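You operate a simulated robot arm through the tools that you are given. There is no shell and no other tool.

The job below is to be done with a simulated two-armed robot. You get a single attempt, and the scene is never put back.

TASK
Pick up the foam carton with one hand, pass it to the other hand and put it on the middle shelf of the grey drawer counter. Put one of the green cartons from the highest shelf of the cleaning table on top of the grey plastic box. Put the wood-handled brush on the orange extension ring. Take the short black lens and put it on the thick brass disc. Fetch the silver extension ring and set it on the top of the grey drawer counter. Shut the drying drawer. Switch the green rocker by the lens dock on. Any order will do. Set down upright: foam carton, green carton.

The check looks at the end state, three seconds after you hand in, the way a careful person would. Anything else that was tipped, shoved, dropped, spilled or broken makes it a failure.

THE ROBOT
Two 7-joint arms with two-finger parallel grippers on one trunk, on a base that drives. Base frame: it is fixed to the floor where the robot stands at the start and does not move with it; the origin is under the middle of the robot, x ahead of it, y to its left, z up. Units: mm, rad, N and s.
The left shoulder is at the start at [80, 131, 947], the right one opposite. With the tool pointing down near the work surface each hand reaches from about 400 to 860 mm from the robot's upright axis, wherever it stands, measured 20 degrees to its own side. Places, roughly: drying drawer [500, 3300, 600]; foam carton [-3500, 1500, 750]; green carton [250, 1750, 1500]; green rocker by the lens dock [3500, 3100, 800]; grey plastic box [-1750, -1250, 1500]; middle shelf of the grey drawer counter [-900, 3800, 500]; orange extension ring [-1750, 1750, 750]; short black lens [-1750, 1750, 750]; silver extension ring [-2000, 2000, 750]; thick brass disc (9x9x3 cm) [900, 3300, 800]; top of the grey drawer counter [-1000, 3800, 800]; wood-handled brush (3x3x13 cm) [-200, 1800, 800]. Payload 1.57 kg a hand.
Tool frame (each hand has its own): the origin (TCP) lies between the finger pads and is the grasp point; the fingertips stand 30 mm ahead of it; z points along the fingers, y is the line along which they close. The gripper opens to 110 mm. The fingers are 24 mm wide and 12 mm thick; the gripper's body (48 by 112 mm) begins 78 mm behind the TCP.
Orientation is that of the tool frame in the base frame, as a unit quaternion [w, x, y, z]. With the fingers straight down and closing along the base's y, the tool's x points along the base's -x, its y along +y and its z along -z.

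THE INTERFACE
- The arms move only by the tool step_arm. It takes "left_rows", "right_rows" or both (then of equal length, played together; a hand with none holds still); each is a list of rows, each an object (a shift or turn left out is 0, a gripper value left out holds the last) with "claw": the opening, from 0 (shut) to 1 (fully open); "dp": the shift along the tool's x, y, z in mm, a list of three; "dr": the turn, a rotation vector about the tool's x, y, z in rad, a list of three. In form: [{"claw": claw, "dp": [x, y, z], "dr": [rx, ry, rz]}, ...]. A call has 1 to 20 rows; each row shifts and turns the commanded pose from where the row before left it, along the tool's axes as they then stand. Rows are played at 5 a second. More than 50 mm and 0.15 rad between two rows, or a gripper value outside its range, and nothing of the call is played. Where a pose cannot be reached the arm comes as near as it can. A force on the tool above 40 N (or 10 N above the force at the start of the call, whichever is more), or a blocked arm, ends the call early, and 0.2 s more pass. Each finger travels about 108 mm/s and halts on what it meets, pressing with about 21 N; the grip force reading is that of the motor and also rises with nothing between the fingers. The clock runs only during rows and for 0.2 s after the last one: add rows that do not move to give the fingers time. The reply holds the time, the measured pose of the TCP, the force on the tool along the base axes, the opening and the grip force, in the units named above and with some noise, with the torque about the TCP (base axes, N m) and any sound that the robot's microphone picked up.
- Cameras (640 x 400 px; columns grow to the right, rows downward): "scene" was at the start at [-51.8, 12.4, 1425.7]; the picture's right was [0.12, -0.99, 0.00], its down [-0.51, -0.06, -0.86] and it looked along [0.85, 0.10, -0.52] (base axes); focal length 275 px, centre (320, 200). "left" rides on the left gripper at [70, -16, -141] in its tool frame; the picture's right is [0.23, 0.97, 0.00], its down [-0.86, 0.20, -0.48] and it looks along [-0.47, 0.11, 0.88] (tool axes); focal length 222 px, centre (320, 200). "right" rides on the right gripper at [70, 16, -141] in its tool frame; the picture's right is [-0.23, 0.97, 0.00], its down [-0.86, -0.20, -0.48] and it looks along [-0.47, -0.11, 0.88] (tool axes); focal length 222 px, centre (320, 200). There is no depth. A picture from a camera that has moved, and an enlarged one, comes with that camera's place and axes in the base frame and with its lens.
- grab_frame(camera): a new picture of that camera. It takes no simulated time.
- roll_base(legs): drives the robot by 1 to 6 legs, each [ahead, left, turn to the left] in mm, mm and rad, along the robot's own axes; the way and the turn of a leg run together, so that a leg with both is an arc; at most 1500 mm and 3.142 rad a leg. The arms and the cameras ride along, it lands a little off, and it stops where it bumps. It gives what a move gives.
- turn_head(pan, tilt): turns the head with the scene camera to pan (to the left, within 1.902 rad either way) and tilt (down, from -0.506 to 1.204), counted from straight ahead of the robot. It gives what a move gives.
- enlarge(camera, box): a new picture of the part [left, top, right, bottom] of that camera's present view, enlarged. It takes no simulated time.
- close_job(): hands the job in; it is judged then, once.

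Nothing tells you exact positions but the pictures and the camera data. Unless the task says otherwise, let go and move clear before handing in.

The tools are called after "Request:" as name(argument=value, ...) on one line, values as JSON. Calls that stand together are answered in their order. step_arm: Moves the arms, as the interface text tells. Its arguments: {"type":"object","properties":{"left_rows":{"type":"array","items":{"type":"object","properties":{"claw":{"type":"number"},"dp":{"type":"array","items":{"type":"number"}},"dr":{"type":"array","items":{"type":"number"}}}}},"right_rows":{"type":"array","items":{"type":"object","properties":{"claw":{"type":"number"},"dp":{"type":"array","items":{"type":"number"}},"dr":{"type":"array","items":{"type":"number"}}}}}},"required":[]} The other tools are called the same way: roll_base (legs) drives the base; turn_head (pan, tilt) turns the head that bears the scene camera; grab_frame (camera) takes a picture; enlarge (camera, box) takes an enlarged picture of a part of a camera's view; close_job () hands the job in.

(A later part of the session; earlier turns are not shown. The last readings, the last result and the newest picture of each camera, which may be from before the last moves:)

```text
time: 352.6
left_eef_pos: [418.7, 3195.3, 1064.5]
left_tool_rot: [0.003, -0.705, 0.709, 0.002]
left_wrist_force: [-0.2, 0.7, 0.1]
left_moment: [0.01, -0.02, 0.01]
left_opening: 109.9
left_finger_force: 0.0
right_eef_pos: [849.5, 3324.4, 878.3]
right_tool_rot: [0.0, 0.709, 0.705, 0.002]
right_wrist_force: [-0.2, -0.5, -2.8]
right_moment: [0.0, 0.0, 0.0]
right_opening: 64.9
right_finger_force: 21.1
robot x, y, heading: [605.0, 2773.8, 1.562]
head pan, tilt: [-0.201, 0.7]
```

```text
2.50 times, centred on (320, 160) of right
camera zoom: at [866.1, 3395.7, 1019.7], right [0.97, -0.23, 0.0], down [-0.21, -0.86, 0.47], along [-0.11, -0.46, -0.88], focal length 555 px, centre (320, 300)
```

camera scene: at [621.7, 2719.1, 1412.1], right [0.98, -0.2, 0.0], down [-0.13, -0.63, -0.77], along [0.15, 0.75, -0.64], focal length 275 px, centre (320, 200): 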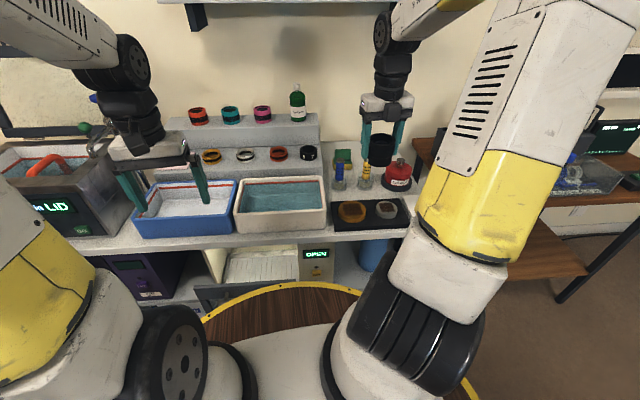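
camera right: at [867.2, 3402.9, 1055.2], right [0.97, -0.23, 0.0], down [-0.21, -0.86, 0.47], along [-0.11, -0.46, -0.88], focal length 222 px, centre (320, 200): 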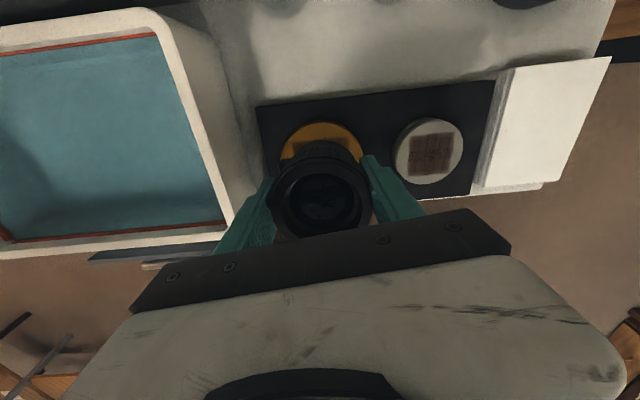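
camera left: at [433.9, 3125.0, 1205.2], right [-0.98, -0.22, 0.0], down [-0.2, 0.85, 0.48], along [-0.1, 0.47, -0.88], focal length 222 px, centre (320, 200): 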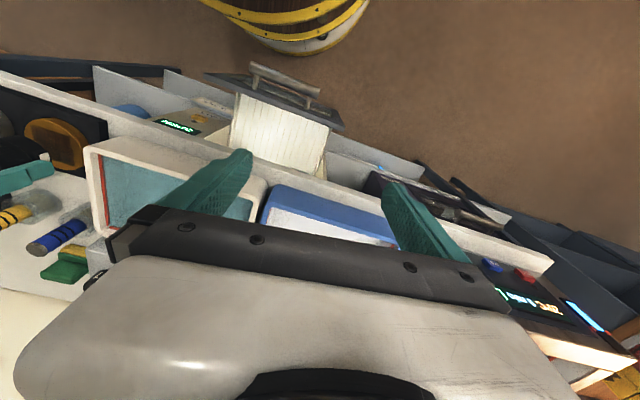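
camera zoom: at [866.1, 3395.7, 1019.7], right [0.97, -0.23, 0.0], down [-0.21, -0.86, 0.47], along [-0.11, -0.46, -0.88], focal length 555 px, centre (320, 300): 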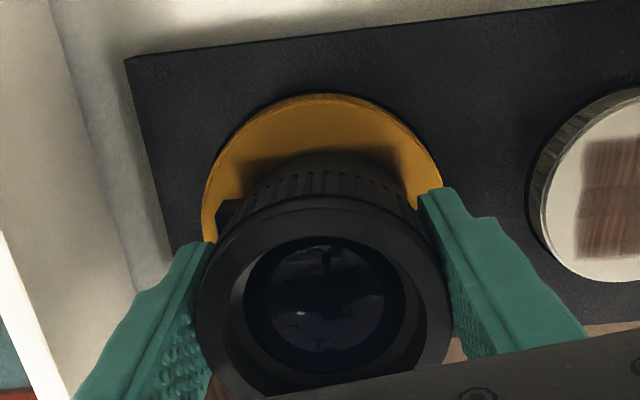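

Now it is centred within a few millimetres. I lower to contact and release.

Request:
step_arm(right_rows=[{"dp": [1, 0, 2]}, {"dp": [0, 0, 1]}, {}])

Request:
step_arm(right_rows=[{"claw": 0.6}, {"claw": 0.63}, {"claw": 0.68}, {"claw": 0.74}, {}, {"dp": [0, 0, -8]}, {"dp": [0, 0, -25]}, {"dp": [0, 0, -40]}, {"dp": [0, 0, -40]}, {"dp": [0, 0, -40]}, {"dp": [0, 0, -40]}, {}])

Request:
enlarge(camera="scene", box=[320, 150, 420, 230])

Request:
grab_frame(camera="right")

```text
time: 353.4
left_eef_pos: [420.0, 3194.8, 1065.6]
left_tool_rot: [0.003, -0.705, 0.709, 0.002]
left_wrist_force: [-0.3, 0.1, 0.5]
left_moment: [0.01, 0.01, 0.01]
left_opening: 110.2
left_finger_force: 0.1
right_eef_pos: [850.5, 3325.9, 876.2]
right_tool_rot: [-0.002, 0.709, 0.706, 0.004]
right_wrist_force: [1.9, -1.2, 21.2]
right_moment: [-0.12, 0.55, 0.05]
right_opening: 65.6
right_finger_force: 21.2
robot x, y, heading: [607.3, 2772.6, 1.565]
head pan, tilt: [-0.201, 0.7]
```

```text
time: 356.0
left_eef_pos: [418.9, 3195.2, 1065.3]
left_tool_rot: [0.002, -0.705, 0.709, 0.002]
left_wrist_force: [0.5, -0.6, 0.0]
left_moment: [-0.03, -0.01, 0.02]
left_opening: 109.8
left_finger_force: 0.0
right_eef_pos: [849.6, 3324.0, 1068.8]
right_tool_rot: [0.0, 0.709, 0.705, 0.002]
right_wrist_force: [0.5, 0.0, 0.1]
right_moment: [0.03, 0.01, -0.05]
right_opening: 81.6
right_finger_force: 0.1
robot x, y, heading: [603.1, 2771.4, 1.565]
head pan, tilt: [-0.201, 0.7]
```

```text
5.00 times, centred on (370, 190) of scene
camera zoom: at [621.7, 2719.0, 1412.0], right [0.98, -0.2, 0.0], down [-0.13, -0.63, -0.76], along [0.15, 0.75, -0.64], focal length 1373 px, centre (70, 250)
```

zoom: 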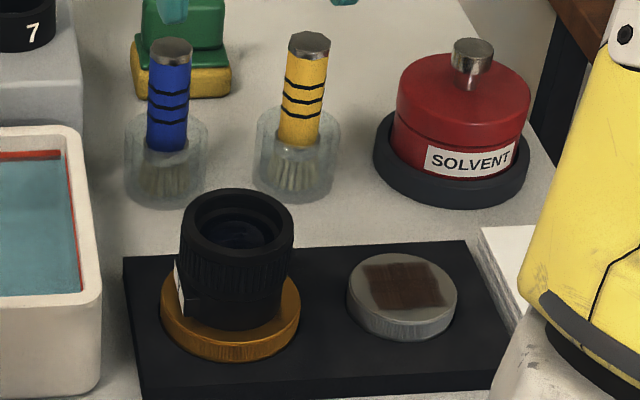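

```text
taken
camera right: at [865.9, 3395.2, 1210.1], right [0.97, -0.23, 0.0], down [-0.21, -0.86, 0.47], along [-0.11, -0.46, -0.88], focal length 222 px, centre (320, 200)
```

right: 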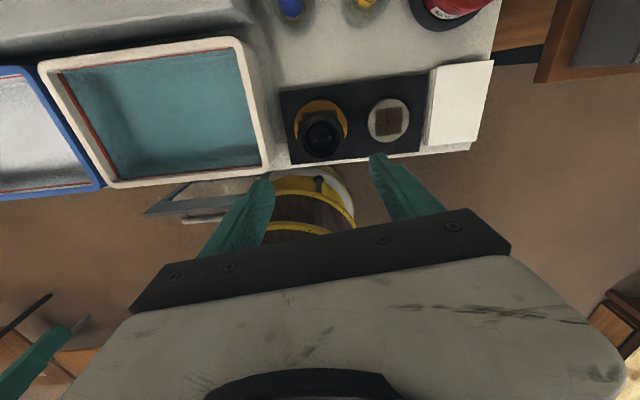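

The lens stands on the brass disc. Now the drying drawer: I back off a little to view it.

Request:
step_arm(right_rows=[{"dp": [-40, 0, 0], "claw": 1.0}, {"dp": [-40, 0, 0]}, {}])

Request:
roll_base(legs=[[-250, 0, 0]])

Request:
turn_head(pan=0, tilt=0.6)

Request:
grab_frame(camera="scene")

Request:
enlarge(camera="scene", box=[200, 180, 420, 330])

```text
time: 356.8
left_eef_pos: [418.2, 3194.5, 1065.7]
left_tool_rot: [0.003, -0.705, 0.709, 0.002]
left_wrist_force: [0.4, 0.0, 0.1]
left_moment: [0.0, 0.0, 0.02]
left_opening: 110.1
left_finger_force: 0.1
right_eef_pos: [849.2, 3242.6, 1066.8]
right_tool_rot: [-0.001, 0.709, 0.705, 0.003]
right_wrist_force: [0.1, 0.2, 0.5]
right_moment: [-0.03, -0.02, -0.01]
right_opening: 109.9
right_finger_force: 0.1
robot x, y, heading: [603.5, 2777.0, 1.564]
head pan, tilt: [-0.201, 0.7]
```

```text
time: 358.6
left_eef_pos: [417.4, 2944.8, 1063.7]
left_tool_rot: [0.002, -0.705, 0.709, 0.001]
left_wrist_force: [-0.3, -1.2, -0.2]
left_moment: [-0.01, -0.02, -0.01]
left_opening: 110.1
left_finger_force: 0.2
right_eef_pos: [850.2, 2994.4, 1067.8]
right_tool_rot: [0.0, 0.709, 0.706, 0.002]
right_wrist_force: [0.5, -0.3, 1.6]
right_moment: [-0.02, 0.01, 0.02]
right_opening: 109.9
right_finger_force: 0.0
robot x, y, heading: [605.2, 2522.6, 1.57]
head pan, tilt: [-0.201, 0.7]
```

```text
time: 359.4
left_eef_pos: [418.8, 2944.3, 1065.2]
left_tool_rot: [0.003, -0.705, 0.709, 0.002]
left_wrist_force: [-0.3, 0.1, -0.5]
left_moment: [0.02, 0.0, 0.01]
left_opening: 110.1
left_finger_force: 0.0
right_eef_pos: [849.8, 2995.2, 1066.6]
right_tool_rot: [-0.001, 0.709, 0.705, 0.003]
right_wrist_force: [-0.3, 0.4, 0.5]
right_moment: [0.0, 0.02, -0.03]
right_opening: 109.9
right_finger_force: 0.0
robot x, y, heading: [608.8, 2521.8, 1.569]
head pan, tilt: [0.0, 0.6]
```

```text
taken
camera scene: at [604.2, 2473.7, 1420.6], right [1.0, 0.0, 0.0], down [0.0, -0.57, -0.82], along [0.0, 0.82, -0.57], focal length 275 px, centre (320, 200)
```

scene: 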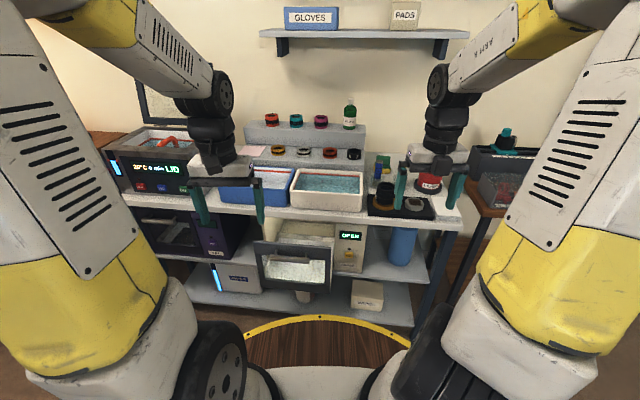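

```text
2.67 times, centred on (310, 255) of scene
camera zoom: at [604.2, 2473.7, 1420.6], right [1.0, 0.0, 0.0], down [0.0, -0.57, -0.82], along [0.0, 0.82, -0.57], focal length 732 px, centre (347, 53)
```

zoom: 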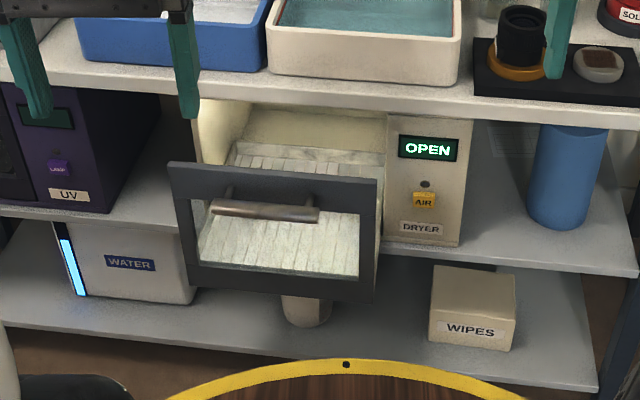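

The drawer's handle bar is near [493, 3155, 695]; closed it should end about 100 mm further in, under the bench edge. I bring the left hand in front of it, tilted forward, to push on the bar.

Request:
step_arm(left_rows=[{"dp": [-35, -20, 20], "claw": 0.55}, {"dp": [-35, -20, 20]}, {"dp": [-35, -20, 20]}, {"dp": [-30, -18, 20]}, {"dp": [0, 0, 40]}, {"dp": [0, 0, 40]}, {"dr": [0, -0.122, 0]}, {"dr": [0, -0.122, 0]}, {"dr": [0, -0.122, 0]}, {"dr": [0, -0.122, 0]}, {"dr": [0, -0.123, 0]}, {}])

Request:
grab_frame(camera="left")

Request:
enlarge(camera="scene", box=[200, 180, 420, 330])

```text
time: 362.0
left_eef_pos: [497.5, 3079.9, 906.4]
left_tool_rot: [0.216, -0.672, 0.675, 0.214]
left_wrist_force: [0.4, -0.1, -1.2]
left_moment: [0.0, 0.0, 0.02]
left_opening: 60.4
left_finger_force: 0.1
right_eef_pos: [848.5, 2994.6, 1067.9]
right_tool_rot: [-0.001, 0.709, 0.705, 0.003]
right_wrist_force: [0.3, 0.6, 0.5]
right_moment: [0.01, -0.01, 0.02]
right_opening: 110.0
right_finger_force: 0.0
robot x, y, heading: [602.9, 2522.3, 1.57]
head pan, tilt: [0.0, 0.6]
```

```text
taken
camera left: at [511.3, 2941.8, 980.2], right [-0.97, -0.18, -0.13], down [-0.2, 0.42, 0.89], along [-0.1, 0.89, -0.45], focal length 222 px, centre (320, 200)
```

left: 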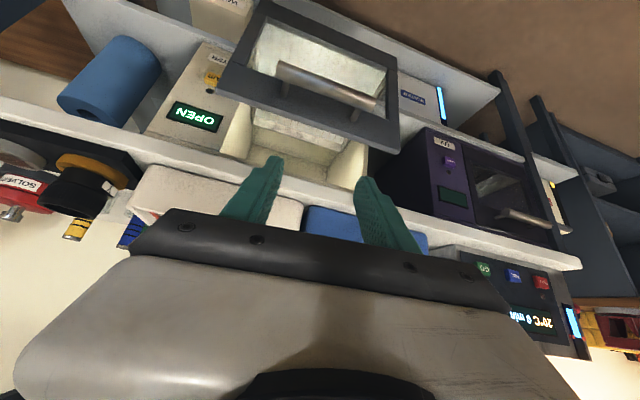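

```text
2.67 times, centred on (310, 255) of scene
camera zoom: at [604.1, 2473.8, 1420.6], right [1.0, 0.0, 0.0], down [0.0, -0.57, -0.82], along [0.0, 0.82, -0.57], focal length 732 px, centre (347, 53)
```

zoom: 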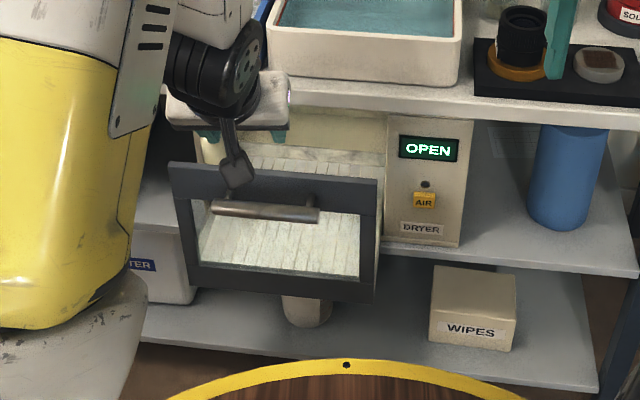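

Request:
enlarge(camera="left", box=[200, 0, 440, 150])

```text
2.67 times, centred on (320, 75) of left
camera zoom: at [511.3, 2941.8, 980.2], right [-0.97, -0.18, -0.13], down [-0.2, 0.42, 0.89], along [-0.1, 0.89, -0.45], focal length 592 px, centre (320, 533)
```

zoom: 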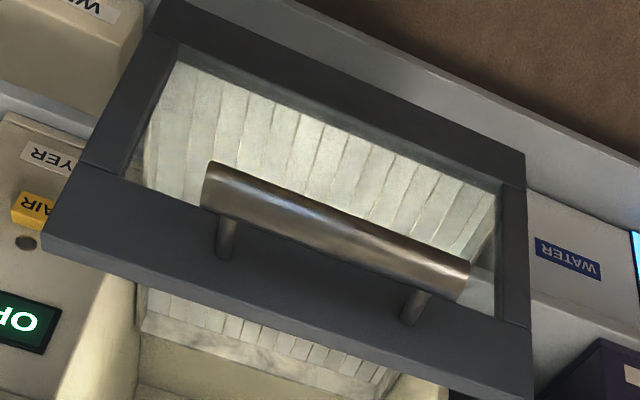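

I lower the hand in front of the bar, then push forward gradually.

Request:
step_arm(left_rows=[{"dp": [23, 0, 32.8]}, {"dp": [23, 0, 32.8]}, {"dp": [23, 0, 32.8]}, {"dp": [23, 0, 32.8]}, {"dp": [23, 0, 32.8]}, {}])

Request:
grab_frame(camera="left")

Request:
enlarge(camera="scene", box=[200, 180, 420, 330])

```text
time: 363.4
left_eef_pos: [495.8, 3081.6, 704.5]
left_tool_rot: [0.216, -0.672, 0.675, 0.214]
left_wrist_force: [-0.8, 0.2, 0.8]
left_moment: [-0.03, 0.01, 0.04]
left_opening: 60.2
left_finger_force: 0.1
right_eef_pos: [849.0, 2994.4, 1066.4]
right_tool_rot: [-0.001, 0.709, 0.705, 0.003]
right_wrist_force: [0.3, 0.2, -1.4]
right_moment: [0.02, -0.01, 0.0]
right_opening: 110.1
right_finger_force: 0.2
robot x, y, heading: [607.7, 2520.9, 1.566]
head pan, tilt: [0.0, 0.6]
```

```text
taken
camera left: at [510.3, 2943.6, 779.3], right [-0.97, -0.18, -0.13], down [-0.2, 0.42, 0.89], along [-0.1, 0.89, -0.45], focal length 222 px, centre (320, 200)
```

left: 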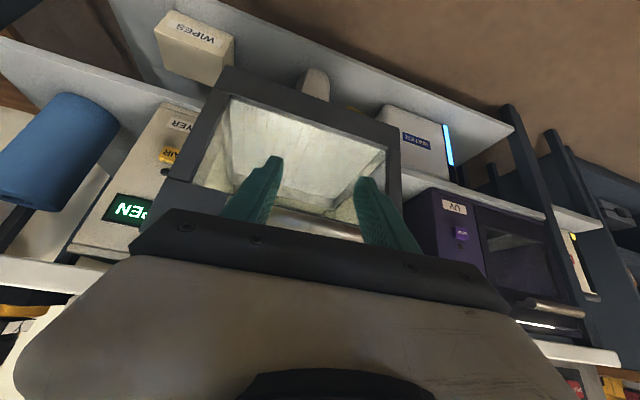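

```text
2.67 times, centred on (310, 255) of scene
camera zoom: at [604.2, 2473.7, 1420.6], right [1.0, 0.0, 0.0], down [0.0, -0.57, -0.82], along [0.0, 0.82, -0.57], focal length 732 px, centre (347, 53)
```

zoom: 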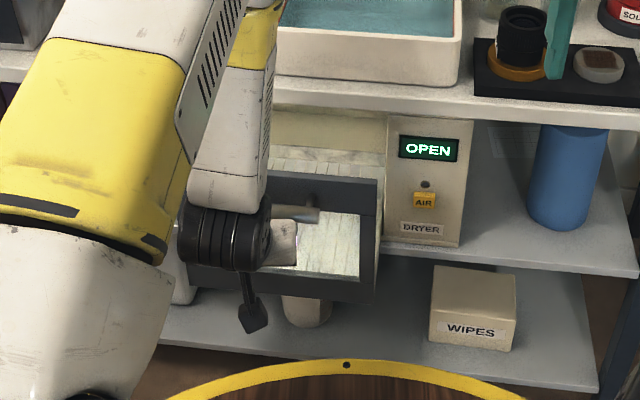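

The fingers are level with the bar. I push forward 80 mm.

Request:
step_arm(left_rows=[{"dp": [-12.3, 0, 8.6]}, {"dp": [-12.3, 0, 8.6]}, {"dp": [-8.2, 0, 5.7]}, {"dp": [-8.2, 0, 5.7]}, {"dp": [-8.2, 0, 5.7]}, {"dp": [-8.2, 0, 5.7]}, {"dp": [-8.2, 0, 5.7]}, {}])

Request:
grab_frame(camera="left")

Request:
enlarge(camera="scene", box=[200, 180, 420, 330])

```text
time: 365.2
left_eef_pos: [497.0, 3160.8, 706.6]
left_tool_rot: [0.216, -0.672, 0.675, 0.213]
left_wrist_force: [-0.2, 0.0, -0.5]
left_moment: [-0.01, -0.02, 0.01]
left_opening: 60.7
left_finger_force: 0.6
right_eef_pos: [849.8, 2994.6, 1067.3]
right_tool_rot: [0.0, 0.709, 0.705, 0.003]
right_wrist_force: [0.3, 0.9, -0.4]
right_moment: [0.03, 0.0, 0.04]
right_opening: 110.1
right_finger_force: 0.1
robot x, y, heading: [604.5, 2523.9, 1.574]
head pan, tilt: [0.0, 0.6]
```

```text
taken
camera left: at [512.0, 3022.9, 780.5], right [-0.97, -0.18, -0.13], down [-0.2, 0.42, 0.89], along [-0.1, 0.89, -0.45], focal length 222 px, centre (320, 200)
```

left: 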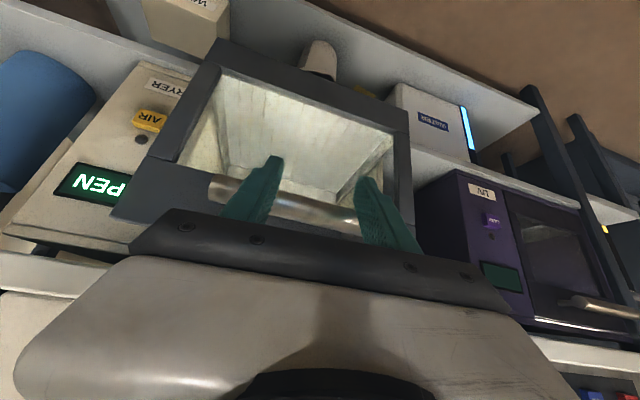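

```text
2.67 times, centred on (310, 255) of scene
camera zoom: at [604.2, 2473.8, 1420.6], right [1.0, 0.0, 0.0], down [0.0, -0.57, -0.82], along [0.0, 0.82, -0.57], focal length 732 px, centre (347, 53)
```

zoom: 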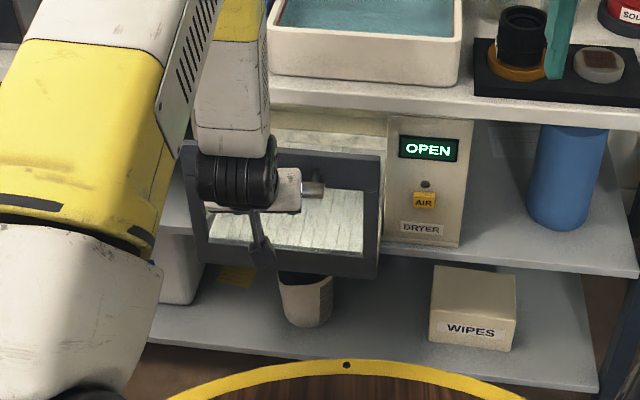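

The drawer is moving in. I keep pushing.

Request:
step_arm(left_rows=[{"dp": [-8.2, 0, 5.7]}, {"dp": [-8.2, 0, 5.7]}, {"dp": [-8.2, 0, 5.7]}, {"dp": [-8.2, 0, 5.7]}, {"dp": [-8.2, 0, 5.7]}, {}])

Request:
enlarge(camera="scene", box=[200, 180, 420, 330])

Request:
grab_frame(camera="left")

```text
time: 366.6
left_eef_pos: [496.2, 3211.6, 707.3]
left_tool_rot: [0.216, -0.672, 0.675, 0.214]
left_wrist_force: [-0.3, -0.2, -0.6]
left_moment: [0.0, 0.01, 0.02]
left_opening: 60.7
left_finger_force: 0.0
right_eef_pos: [848.6, 2995.1, 1067.4]
right_tool_rot: [-0.001, 0.709, 0.705, 0.003]
right_wrist_force: [0.6, -0.1, 0.0]
right_moment: [0.01, -0.01, 0.02]
right_opening: 110.2
right_finger_force: 0.1
robot x, y, heading: [605.1, 2526.1, 1.568]
head pan, tilt: [0.0, 0.6]
```

```text
2.67 times, centred on (310, 255) of scene
camera zoom: at [604.2, 2473.8, 1420.6], right [1.0, 0.0, 0.0], down [0.0, -0.57, -0.82], along [0.0, 0.82, -0.57], focal length 732 px, centre (347, 53)
```

zoom: 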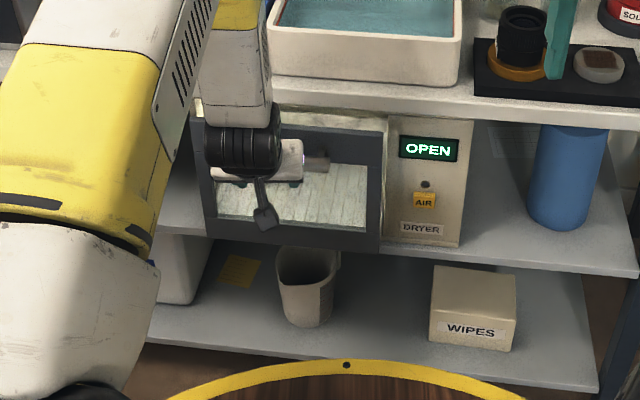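

```text
taken
camera left: at [512.0, 3073.3, 781.1], right [-0.97, -0.18, -0.13], down [-0.2, 0.42, 0.89], along [-0.1, 0.89, -0.45], focal length 222 px, centre (320, 200)
```

left: 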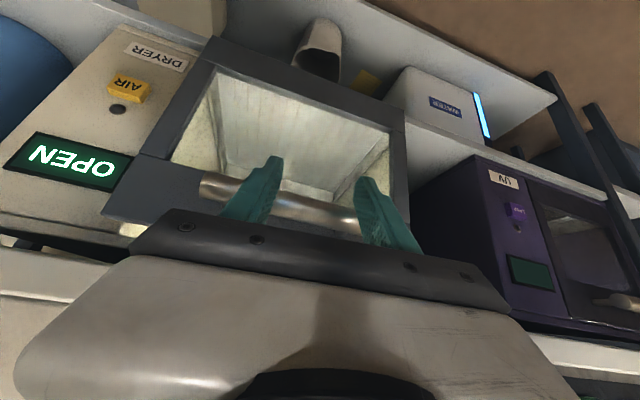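

Request:
step_arm(left_rows=[{"dp": [-6.6, 0, 4.6]}, {"dp": [-6.6, 0, 4.6]}, {"dp": [-4.1, 0, 2.9]}, {"dp": [-4.1, 0, 2.9]}, {}])

Request:
enlarge(camera="scene", box=[200, 180, 420, 330])

Request:
grab_frame(camera="left")

```text
time: 367.8
left_eef_pos: [498.3, 3236.5, 707.0]
left_tool_rot: [0.216, -0.672, 0.675, 0.215]
left_wrist_force: [0.6, -0.2, 0.2]
left_moment: [0.0, -0.01, -0.04]
left_opening: 60.8
left_finger_force: 0.3
right_eef_pos: [848.2, 2993.0, 1068.4]
right_tool_rot: [0.0, 0.709, 0.705, 0.003]
right_wrist_force: [-0.4, 0.3, -0.1]
right_moment: [-0.01, 0.05, 0.01]
right_opening: 110.1
right_finger_force: 0.1
robot x, y, heading: [605.0, 2520.0, 1.571]
head pan, tilt: [0.0, 0.6]
```

```text
2.67 times, centred on (310, 255) of scene
camera zoom: at [604.2, 2473.8, 1420.6], right [1.0, 0.0, 0.0], down [0.0, -0.57, -0.82], along [0.0, 0.82, -0.57], focal length 732 px, centre (347, 53)
```

zoom: 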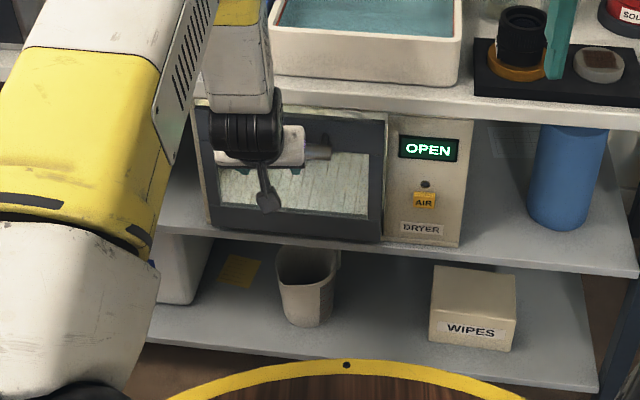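

```text
taken
camera left: at [512.6, 3099.6, 781.2], right [-0.97, -0.18, -0.13], down [-0.2, 0.42, 0.89], along [-0.1, 0.89, -0.45], focal length 222 px, centre (320, 200)
```

left: 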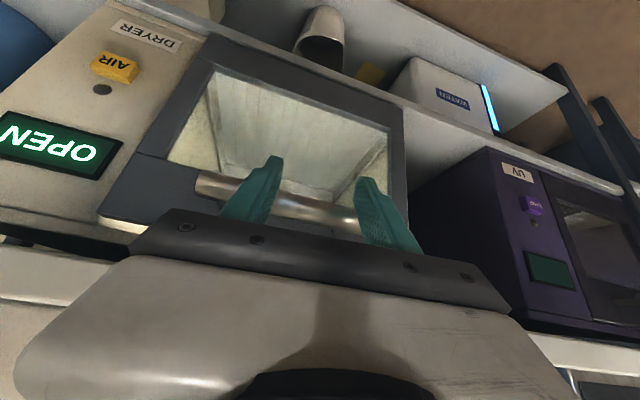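

Request:
step_arm(left_rows=[{"dp": [-4.1, 0, 2.9]}, {"dp": [-4.1, 0, 2.9]}, {"dp": [-4.1, 0, 2.9]}, {}])

Request:
enlarge(camera="scene", box=[200, 180, 420, 330])

Request:
enlarge(camera="left", box=[0, 0, 420, 250])

```text
time: 368.8
left_eef_pos: [496.9, 3251.2, 707.3]
left_tool_rot: [0.215, -0.673, 0.675, 0.214]
left_wrist_force: [0.1, 0.7, 0.2]
left_moment: [0.04, 0.01, -0.05]
left_opening: 60.4
left_finger_force: 0.1
right_eef_pos: [849.5, 2994.4, 1068.2]
right_tool_rot: [0.0, 0.709, 0.705, 0.002]
right_wrist_force: [-0.9, -0.4, -0.4]
right_moment: [-0.02, -0.01, 0.0]
right_opening: 109.7
right_finger_force: 0.1
robot x, y, heading: [611.9, 2524.3, 1.566]
head pan, tilt: [0.0, 0.6]
```

```text
2.67 times, centred on (310, 255) of scene
camera zoom: at [604.2, 2473.8, 1420.6], right [1.0, 0.0, 0.0], down [0.0, -0.57, -0.82], along [0.0, 0.82, -0.57], focal length 732 px, centre (347, 53)
```

zoom: 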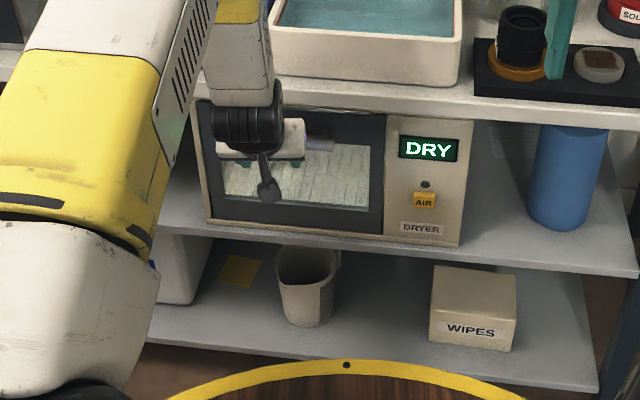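

```text
1.52 times, centred on (210, 125) of left
camera zoom: at [512.2, 3114.3, 781.1], right [-0.97, -0.18, -0.13], down [-0.2, 0.42, 0.89], along [-0.1, 0.89, -0.45], focal length 338 px, centre (488, 314)
```

zoom: 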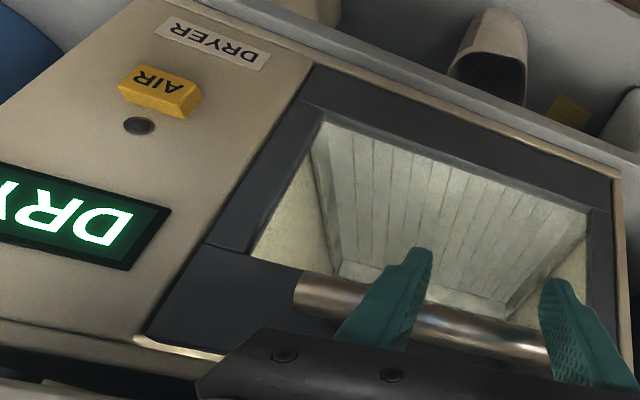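

The display changed to DRY. I press a few millimetres more to be sure it's fully shut, then withdraw.

Request:
step_arm(left_rows=[{"dp": [-3.3, 0, 2.3]}, {"dp": [-2.5, 0, 1.7]}, {"dp": [-2.5, 0, 1.7]}, {}])

Request:
enlarge(camera="scene", box=[200, 180, 420, 330])

```text
time: 369.8
left_eef_pos: [498.0, 3258.6, 704.1]
left_tool_rot: [0.213, -0.673, 0.676, 0.212]
left_wrist_force: [-1.2, -25.7, -8.6]
left_moment: [-0.2, 0.3, -0.85]
left_opening: 60.1
left_finger_force: 0.1
right_eef_pos: [849.6, 2994.9, 1067.3]
right_tool_rot: [-0.001, 0.709, 0.705, 0.003]
right_wrist_force: [0.4, -0.7, 0.0]
right_moment: [0.0, -0.02, 0.01]
right_opening: 110.0
right_finger_force: 0.0
robot x, y, heading: [606.0, 2523.8, 1.565]
head pan, tilt: [0.0, 0.6]
```

```text
2.67 times, centred on (310, 255) of scene
camera zoom: at [604.1, 2473.1, 1420.6], right [1.0, 0.0, 0.0], down [0.0, -0.56, -0.83], along [0.0, 0.83, -0.56], focal length 732 px, centre (347, 53)
```

zoom: 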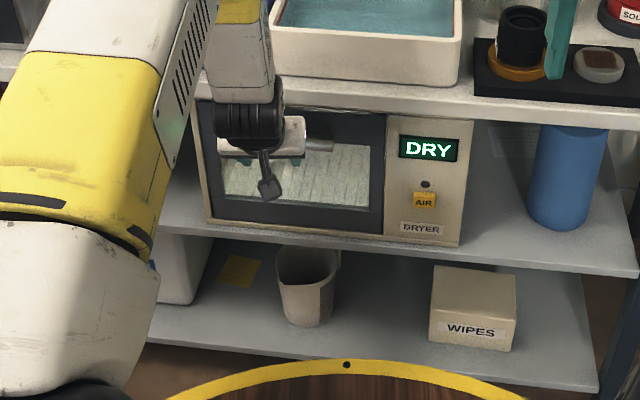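

The drawer is shut. I withdraw back and up and bring the left hand upright again.

Request:
step_arm(left_rows=[{"dp": [16, 0, -11]}, {"dp": [32.8, 0, -23]}, {"dp": [32.8, 0, -23]}, {"dp": [32.8, 0, -23]}, {"dp": [32.8, 0, -23]}, {"dp": [-23, 0, -32.8]}, {"dp": [-23, 0, -32.8]}, {"dp": [-23, 0, -32.8]}, {"dp": [-23, 0, -32.8]}, {"dp": [-23, 0, -32.8]}, {"dp": [-23, 0, -32.8]}, {"dp": [-23, 0, -32.8]}, {"dp": [-23, 0, -32.8]}, {"dr": [0, 0.122, 0]}, {"dr": [0, 0.122, 0]}, {"dr": [0, 0.122, 0]}, {"dr": [0, 0.122, 0]}, {"dr": [0, 0.123, 0]}, {}])

Request:
grab_frame(camera="scene")

```text
time: 373.8
left_eef_pos: [497.7, 3080.4, 1026.5]
left_tool_rot: [0.002, -0.706, 0.708, 0.001]
left_wrist_force: [0.3, -0.5, -0.2]
left_moment: [-0.02, 0.01, 0.0]
left_opening: 60.7
left_finger_force: 0.1
right_eef_pos: [849.0, 2993.1, 1067.4]
right_tool_rot: [-0.001, 0.709, 0.705, 0.003]
right_wrist_force: [-0.1, 0.8, 0.0]
right_moment: [-0.01, 0.0, 0.0]
right_opening: 110.2
right_finger_force: 0.0
robot x, y, heading: [608.5, 2523.5, 1.568]
head pan, tilt: [0.0, 0.6]
```

```text
taken
camera scene: at [604.2, 2473.7, 1420.6], right [1.0, 0.0, 0.0], down [0.0, -0.57, -0.82], along [0.0, 0.82, -0.57], focal length 275 px, centre (320, 200)
```

scene: 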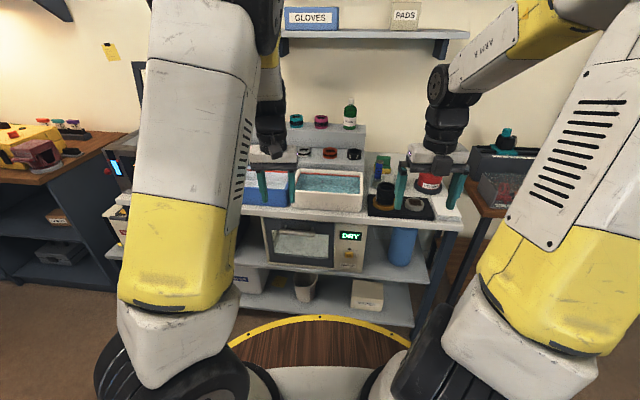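

Now to the green rocker by the lens dock. I turn right and drive toward the far corner.

Request:
roll_base(legs=[[0, 0, -1.571], [1400, 0, 0]])

Request:
turn_head(pan=0.2, tilt=0.25)

Request:
grab_frame(camera="scene")

Request:
enlarge(camera="scene", box=[160, 130, 400, 280])

```text
time: 384.6
left_eef_pos: [2567.6, 2642.7, 1026.5]
left_tool_rot: [0.003, -0.001, 1.0, -0.001]
left_wrist_force: [-0.6, 0.0, 0.3]
left_moment: [-0.03, -0.02, -0.02]
left_opening: 60.5
left_finger_force: 0.1
right_eef_pos: [2484.5, 2289.1, 1067.2]
right_tool_rot: [0.002, 1.0, 0.001, 0.003]
right_wrist_force: [-0.5, 0.0, -0.7]
right_moment: [0.0, -0.01, -0.01]
right_opening: 109.9
right_finger_force: 0.1
robot x, y, heading: [2014.7, 2532.8, 0.006]
head pan, tilt: [0.0, 0.6]
```

```text
time: 385.4
left_eef_pos: [2568.4, 2643.5, 1026.9]
left_tool_rot: [0.004, -0.001, 1.0, -0.001]
left_wrist_force: [0.1, 0.0, -0.6]
left_moment: [-0.02, 0.0, 0.03]
left_opening: 60.5
left_finger_force: 0.0
right_eef_pos: [2484.1, 2289.6, 1066.8]
right_tool_rot: [0.002, 1.0, 0.001, 0.003]
right_wrist_force: [0.1, 0.5, -0.4]
right_moment: [0.0, 0.0, 0.02]
right_opening: 110.2
right_finger_force: 0.0
robot x, y, heading: [2014.5, 2527.0, 0.006]
head pan, tilt: [0.201, 0.25]
```

```text
taken
camera scene: at [1961.9, 2550.0, 1452.8], right [0.2, -0.98, 0.0], down [-0.24, -0.05, -0.97], along [0.95, 0.2, -0.25], focal length 275 px, centre (320, 200)
```

scene: 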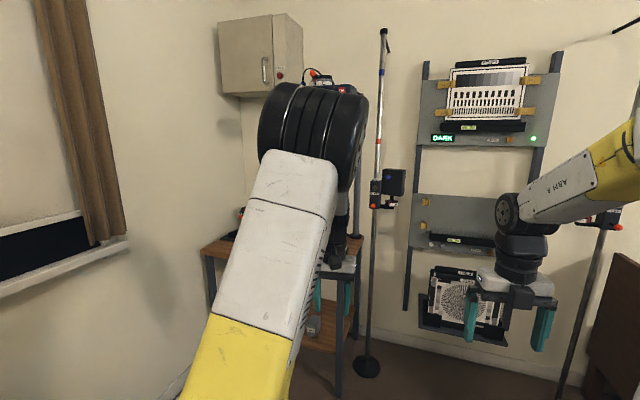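

```text
2.67 times, centred on (280, 205) of scene
camera zoom: at [1961.9, 2550.0, 1452.8], right [0.2, -0.98, 0.0], down [-0.24, -0.05, -0.97], along [0.95, 0.2, -0.25], focal length 732 px, centre (427, 187)
```

zoom: 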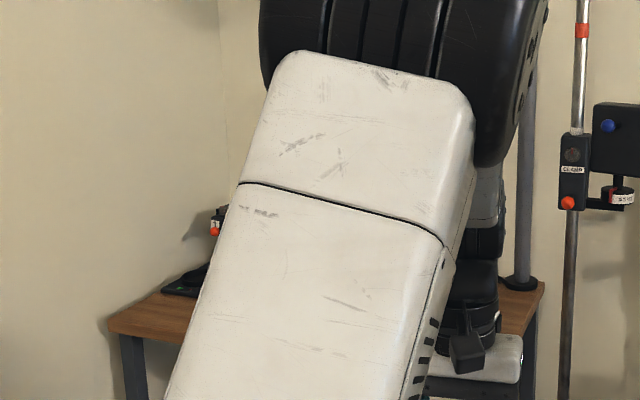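

Request:
roll_base(legs=[[450, 0, 0], [0, 330, 0]])

Request:
turn_head(pan=0.0, tilt=0.45)

Request:
grab_frame(camera="scene")

Request:
enlarge(camera="scene", box=[200, 130, 440, 280])

```text
time: 389.9
left_eef_pos: [3021.8, 2973.8, 1026.7]
left_tool_rot: [0.004, -0.003, 1.0, -0.001]
left_wrist_force: [0.1, -1.2, -1.3]
left_moment: [0.0, 0.02, 0.03]
left_opening: 60.4
left_finger_force: 0.0
right_eef_pos: [2937.2, 2619.8, 1067.2]
right_tool_rot: [0.001, 1.0, 0.003, 0.002]
right_wrist_force: [-1.2, 0.3, 0.7]
right_moment: [0.01, -0.02, 0.02]
right_opening: 110.0
right_finger_force: 0.1
robot x, y, heading: [2467.1, 2857.4, 0.009]
head pan, tilt: [0.201, 0.25]
```

```text
time: 390.7
left_eef_pos: [3021.3, 2973.8, 1027.7]
left_tool_rot: [0.003, -0.001, 1.0, -0.001]
left_wrist_force: [1.3, 0.5, 0.4]
left_moment: [0.02, 0.01, 0.0]
left_opening: 60.7
left_finger_force: 0.0
right_eef_pos: [2937.5, 2620.6, 1067.5]
right_tool_rot: [0.002, 1.0, 0.003, 0.003]
right_wrist_force: [1.1, -0.4, 0.0]
right_moment: [0.01, -0.01, 0.0]
right_opening: 110.2
right_finger_force: 0.0
robot x, y, heading: [2465.5, 2862.2, 0.003]
head pan, tilt: [0.0, 0.45]
```

```text
taken
camera scene: at [2415.8, 2861.1, 1434.3], right [0.01, -1.0, 0.0], down [-0.43, 0.0, -0.9], along [0.9, 0.01, -0.43], focal length 275 px, centre (320, 200)
```

scene: 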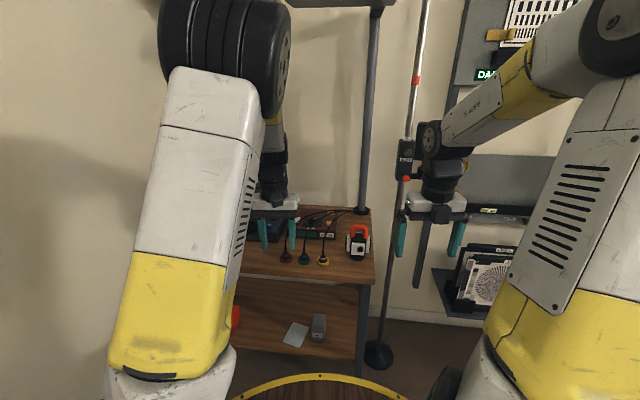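

```text
2.67 times, centred on (320, 205) of scene
camera zoom: at [2415.8, 2861.1, 1434.3], right [0.01, -1.0, 0.0], down [-0.43, 0.0, -0.9], along [0.9, 0.01, -0.43], focal length 732 px, centre (320, 187)
```

zoom: 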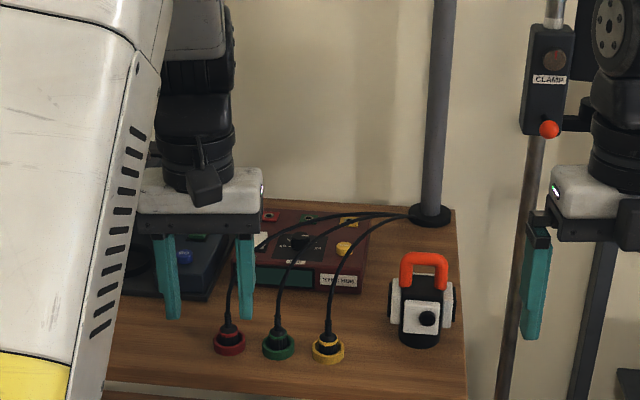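

The corner table is in front. The dock seems hidden behind my left arm; I look with the left hand camera and from another head angle.

Request:
grab_frame(camera="left")

Request:
turn_head(pan=0.75, tilt=0.45)

Request:
grab_frame(camera="scene")

```text
taken
camera left: at [2949.4, 2957.9, 1166.7], right [-0.23, 0.97, 0.0], down [0.85, 0.2, 0.48], along [0.47, 0.11, -0.88], focal length 222 px, centre (320, 200)
```

left: 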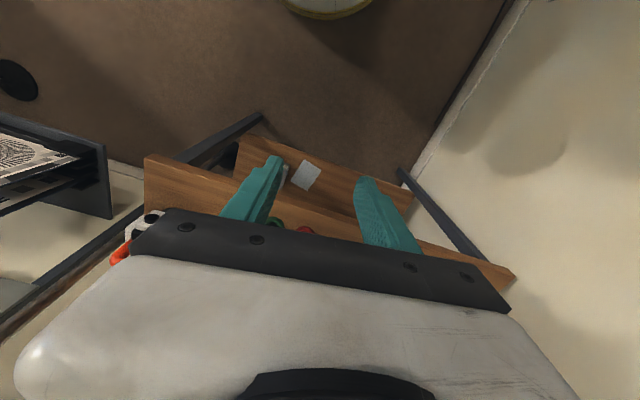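

```text
time: 391.8
left_eef_pos: [3020.4, 2973.1, 1026.5]
left_tool_rot: [0.003, -0.002, 1.0, -0.001]
left_wrist_force: [0.5, 0.0, -0.4]
left_moment: [-0.04, 0.01, -0.01]
left_opening: 60.7
left_finger_force: 0.0
right_eef_pos: [2938.1, 2619.5, 1067.6]
right_tool_rot: [0.001, 1.0, 0.002, 0.003]
right_wrist_force: [-0.5, 0.6, 0.1]
right_moment: [0.01, 0.01, 0.03]
right_opening: 110.1
right_finger_force: 0.0
robot x, y, heading: [2464.2, 2860.1, 0.008]
head pan, tilt: [0.75, 0.45]
```

```text
taken
camera scene: at [2390.8, 2923.5, 1434.2], right [0.69, -0.73, 0.0], down [-0.32, -0.3, -0.9], along [0.66, 0.62, -0.44], focal length 275 px, centre (320, 200)
```

scene: 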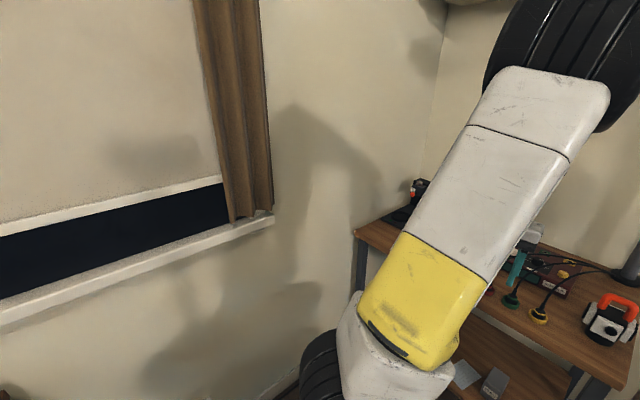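

Request:
roll_base(legs=[[0, -280, 0]])

Request:
turn_head(pan=0.45, tilt=0.45)

Request:
grab_frame(camera="scene")

Request:
enlarge(camera="scene", box=[160, 120, 400, 270])

```text
time: 393.7
left_eef_pos: [3023.2, 2692.5, 1027.6]
left_tool_rot: [0.003, -0.003, 1.0, -0.001]
left_wrist_force: [0.1, 0.5, -0.1]
left_moment: [-0.05, -0.01, -0.01]
left_opening: 60.6
left_finger_force: 0.2
right_eef_pos: [2940.8, 2339.7, 1066.3]
right_tool_rot: [0.002, 1.0, 0.003, 0.003]
right_wrist_force: [0.8, 0.1, 0.4]
right_moment: [0.02, -0.01, -0.03]
right_opening: 109.9
right_finger_force: 0.1
robot x, y, heading: [2464.2, 2580.4, 0.001]
head pan, tilt: [0.75, 0.45]
```

```text
time: 394.5
left_eef_pos: [3022.1, 2693.1, 1027.1]
left_tool_rot: [0.004, -0.002, 1.0, -0.001]
left_wrist_force: [-0.5, -0.6, -0.2]
left_moment: [-0.03, -0.03, 0.0]
left_opening: 60.8
left_finger_force: 0.0
right_eef_pos: [2939.9, 2339.2, 1068.4]
right_tool_rot: [0.001, 1.0, 0.003, 0.003]
right_wrist_force: [-0.9, 0.5, 0.1]
right_moment: [0.02, -0.04, -0.03]
right_opening: 110.0
right_finger_force: 0.0
robot x, y, heading: [2470.6, 2573.4, 0.005]
head pan, tilt: [0.45, 0.45]
```

```text
taken
camera scene: at [2408.3, 2619.4, 1434.2], right [0.44, -0.9, 0.0], down [-0.39, -0.19, -0.9], along [0.81, 0.4, -0.44], focal length 275 px, centre (320, 200)
```

scene: 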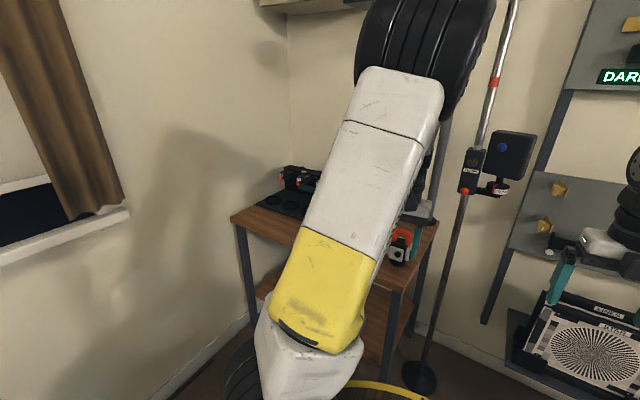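

```text
2.67 times, centred on (280, 195) of scene
camera zoom: at [2408.3, 2619.4, 1434.2], right [0.44, -0.9, 0.0], down [-0.39, -0.19, -0.9], along [0.81, 0.4, -0.44], focal length 732 px, centre (427, 213)
```

zoom: 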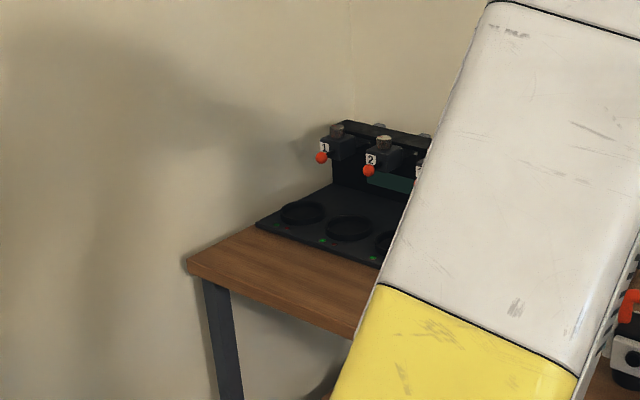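

The dock is on the left part of the table. I strafe left so it is straight ahead between my arms.

Request:
roll_base(legs=[[0, 520, 0]])

Request:
turn_head(pan=0.0, tilt=0.5)

Request:
grab_frame(camera="scene")

Request:
enlarge(camera="scene", box=[220, 110, 440, 250])

```text
time: 397.6
left_eef_pos: [3020.1, 3210.3, 1025.9]
left_tool_rot: [0.003, -0.001, 1.0, 0.0]
left_wrist_force: [-0.1, -0.7, 0.0]
left_moment: [0.0, 0.0, -0.01]
left_opening: 60.7
left_finger_force: 0.0
right_eef_pos: [2936.2, 2856.6, 1067.7]
right_tool_rot: [0.002, 1.0, 0.0, 0.002]
right_wrist_force: [0.2, 0.2, 0.6]
right_moment: [0.01, -0.01, -0.01]
right_opening: 110.0
right_finger_force: 0.0
robot x, y, heading: [2461.9, 3100.3, 0.006]
head pan, tilt: [0.45, 0.45]
```

```text
time: 398.5
left_eef_pos: [3021.2, 3211.4, 1026.1]
left_tool_rot: [0.004, -0.001, 1.0, -0.001]
left_wrist_force: [-0.5, 0.3, -0.2]
left_moment: [-0.02, -0.01, 0.01]
left_opening: 60.4
left_finger_force: 0.0
right_eef_pos: [2936.1, 2858.4, 1066.0]
right_tool_rot: [0.002, 1.0, 0.001, 0.003]
right_wrist_force: [0.1, 0.0, -0.6]
right_moment: [0.03, -0.05, 0.05]
right_opening: 110.0
right_finger_force: 0.0
robot x, y, heading: [2463.5, 3098.2, 0.004]
head pan, tilt: [0.0, 0.499]
```

```text
taken
camera scene: at [2413.8, 3099.8, 1429.7], right [0.01, -1.0, 0.0], down [-0.48, 0.0, -0.88], along [0.88, 0.0, -0.48], focal length 275 px, centre (320, 200)
```

scene: 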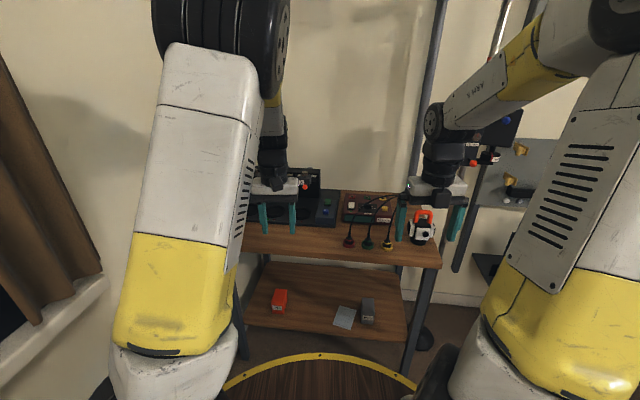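

```text
2.86 times, centred on (330, 180) of scene
camera zoom: at [2413.8, 3099.8, 1429.7], right [0.01, -1.0, 0.0], down [-0.48, 0.0, -0.88], along [0.88, 0.0, -0.48], focal length 784 px, centre (291, 257)
```

zoom: 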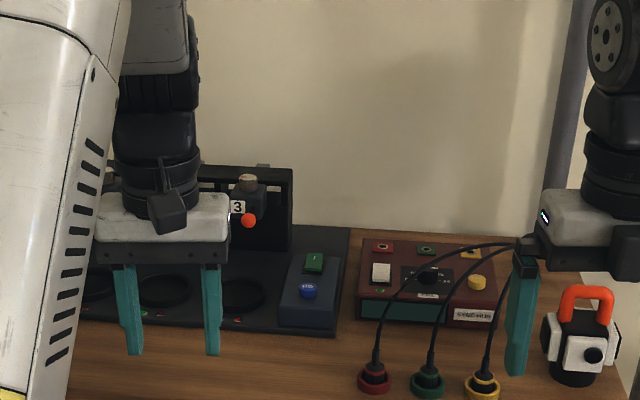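

I found the green rocker beside the dock at about [3493, 3064, 830]. I look closer at it.

Request:
enlarge(camera="scene", box=[300, 180, 350, 230])

```text
8.00 times, centred on (325, 205) of scene
camera zoom: at [2413.8, 3099.8, 1429.7], right [0.01, -1.0, 0.0], down [-0.48, 0.0, -0.88], along [0.88, 0.0, -0.48], focal length 2197 px, centre (280, 160)
```

zoom: 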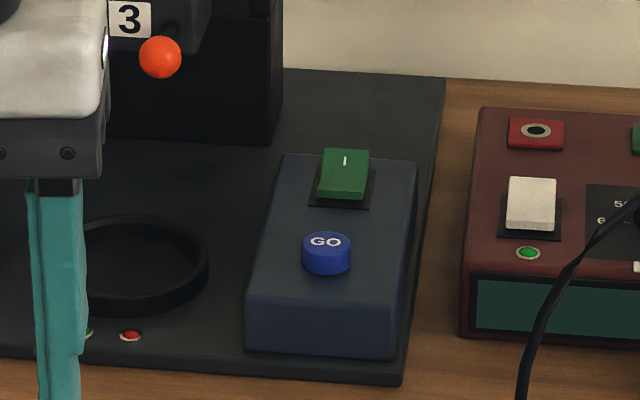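

The rocker has an "I" mark on its far end. I drive 320 mm closer and bring the right hand over it for a close view.

Request:
roll_base(legs=[[320, 0, 0]])

Request:
step_arm(right_rows=[{"dp": [35, -30, 0], "claw": 0.3}, {"dp": [35, -30, 0]}, {"dp": [35, -30, 0]}, {"dp": [35, -30, 0]}, {"dp": [30, -30, 0]}, {"dp": [20, -25, 0], "claw": 0.0}, {}, {}])

Request:
grab_frame(camera="right")

Request:
grab_frame(camera="scene")

```text
time: 400.6
left_eef_pos: [3338.2, 3209.3, 1027.3]
left_tool_rot: [0.004, 0.001, 1.0, -0.001]
left_wrist_force: [0.1, -0.5, 0.9]
left_moment: [0.01, 0.02, 0.0]
left_opening: 60.5
left_finger_force: 0.1
right_eef_pos: [3253.3, 2855.8, 1067.5]
right_tool_rot: [0.001, 1.0, -0.001, 0.003]
right_wrist_force: [0.0, 0.0, -0.4]
right_moment: [0.01, 0.03, 0.0]
right_opening: 110.0
right_finger_force: 0.1
robot x, y, heading: [2777.8, 3096.0, -0.006]
head pan, tilt: [0.0, 0.499]
```

```text
time: 402.4
left_eef_pos: [3338.0, 3210.9, 1026.6]
left_tool_rot: [0.004, 0.001, 1.0, -0.001]
left_wrist_force: [1.3, -0.6, 0.1]
left_moment: [-0.04, -0.02, 0.01]
left_opening: 60.6
left_finger_force: 0.1
right_eef_pos: [3443.8, 3032.5, 1068.8]
right_tool_rot: [0.002, 1.0, -0.003, 0.002]
right_wrist_force: [-1.5, 0.4, -0.5]
right_moment: [0.02, 0.01, -0.04]
right_opening: 0.0
right_finger_force: 21.3
robot x, y, heading: [2781.0, 3101.0, -0.002]
head pan, tilt: [0.0, 0.499]
```

```text
taken
camera right: at [3512.7, 3017.9, 1210.5], right [-0.23, -0.97, 0.0], down [-0.86, 0.2, 0.47], along [-0.46, 0.11, -0.88], focal length 222 px, centre (320, 200)
```

right: 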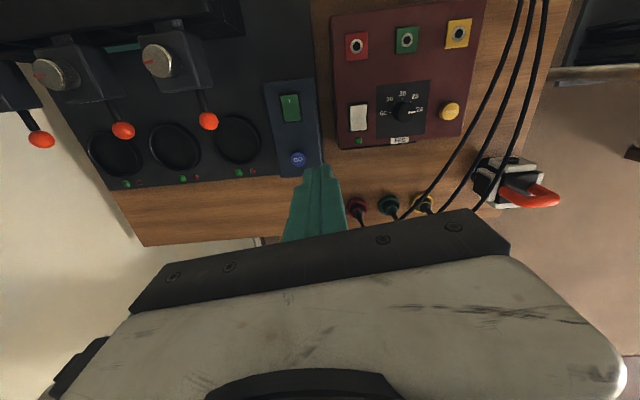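

```text
taken
camera scene: at [2732.1, 3100.7, 1429.7], right [0.0, -1.0, 0.0], down [-0.48, 0.0, -0.88], along [0.88, 0.0, -0.48], focal length 275 px, centre (320, 200)
```

scene: 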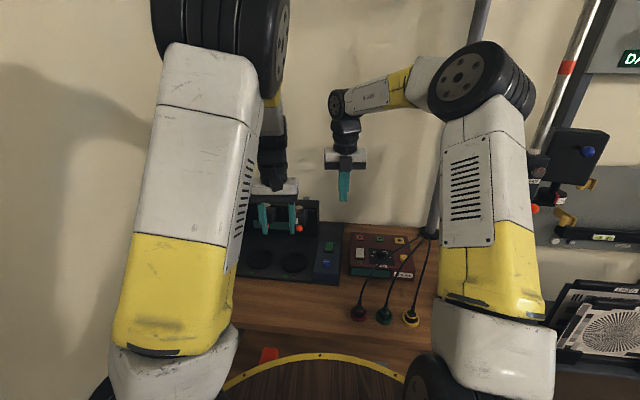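

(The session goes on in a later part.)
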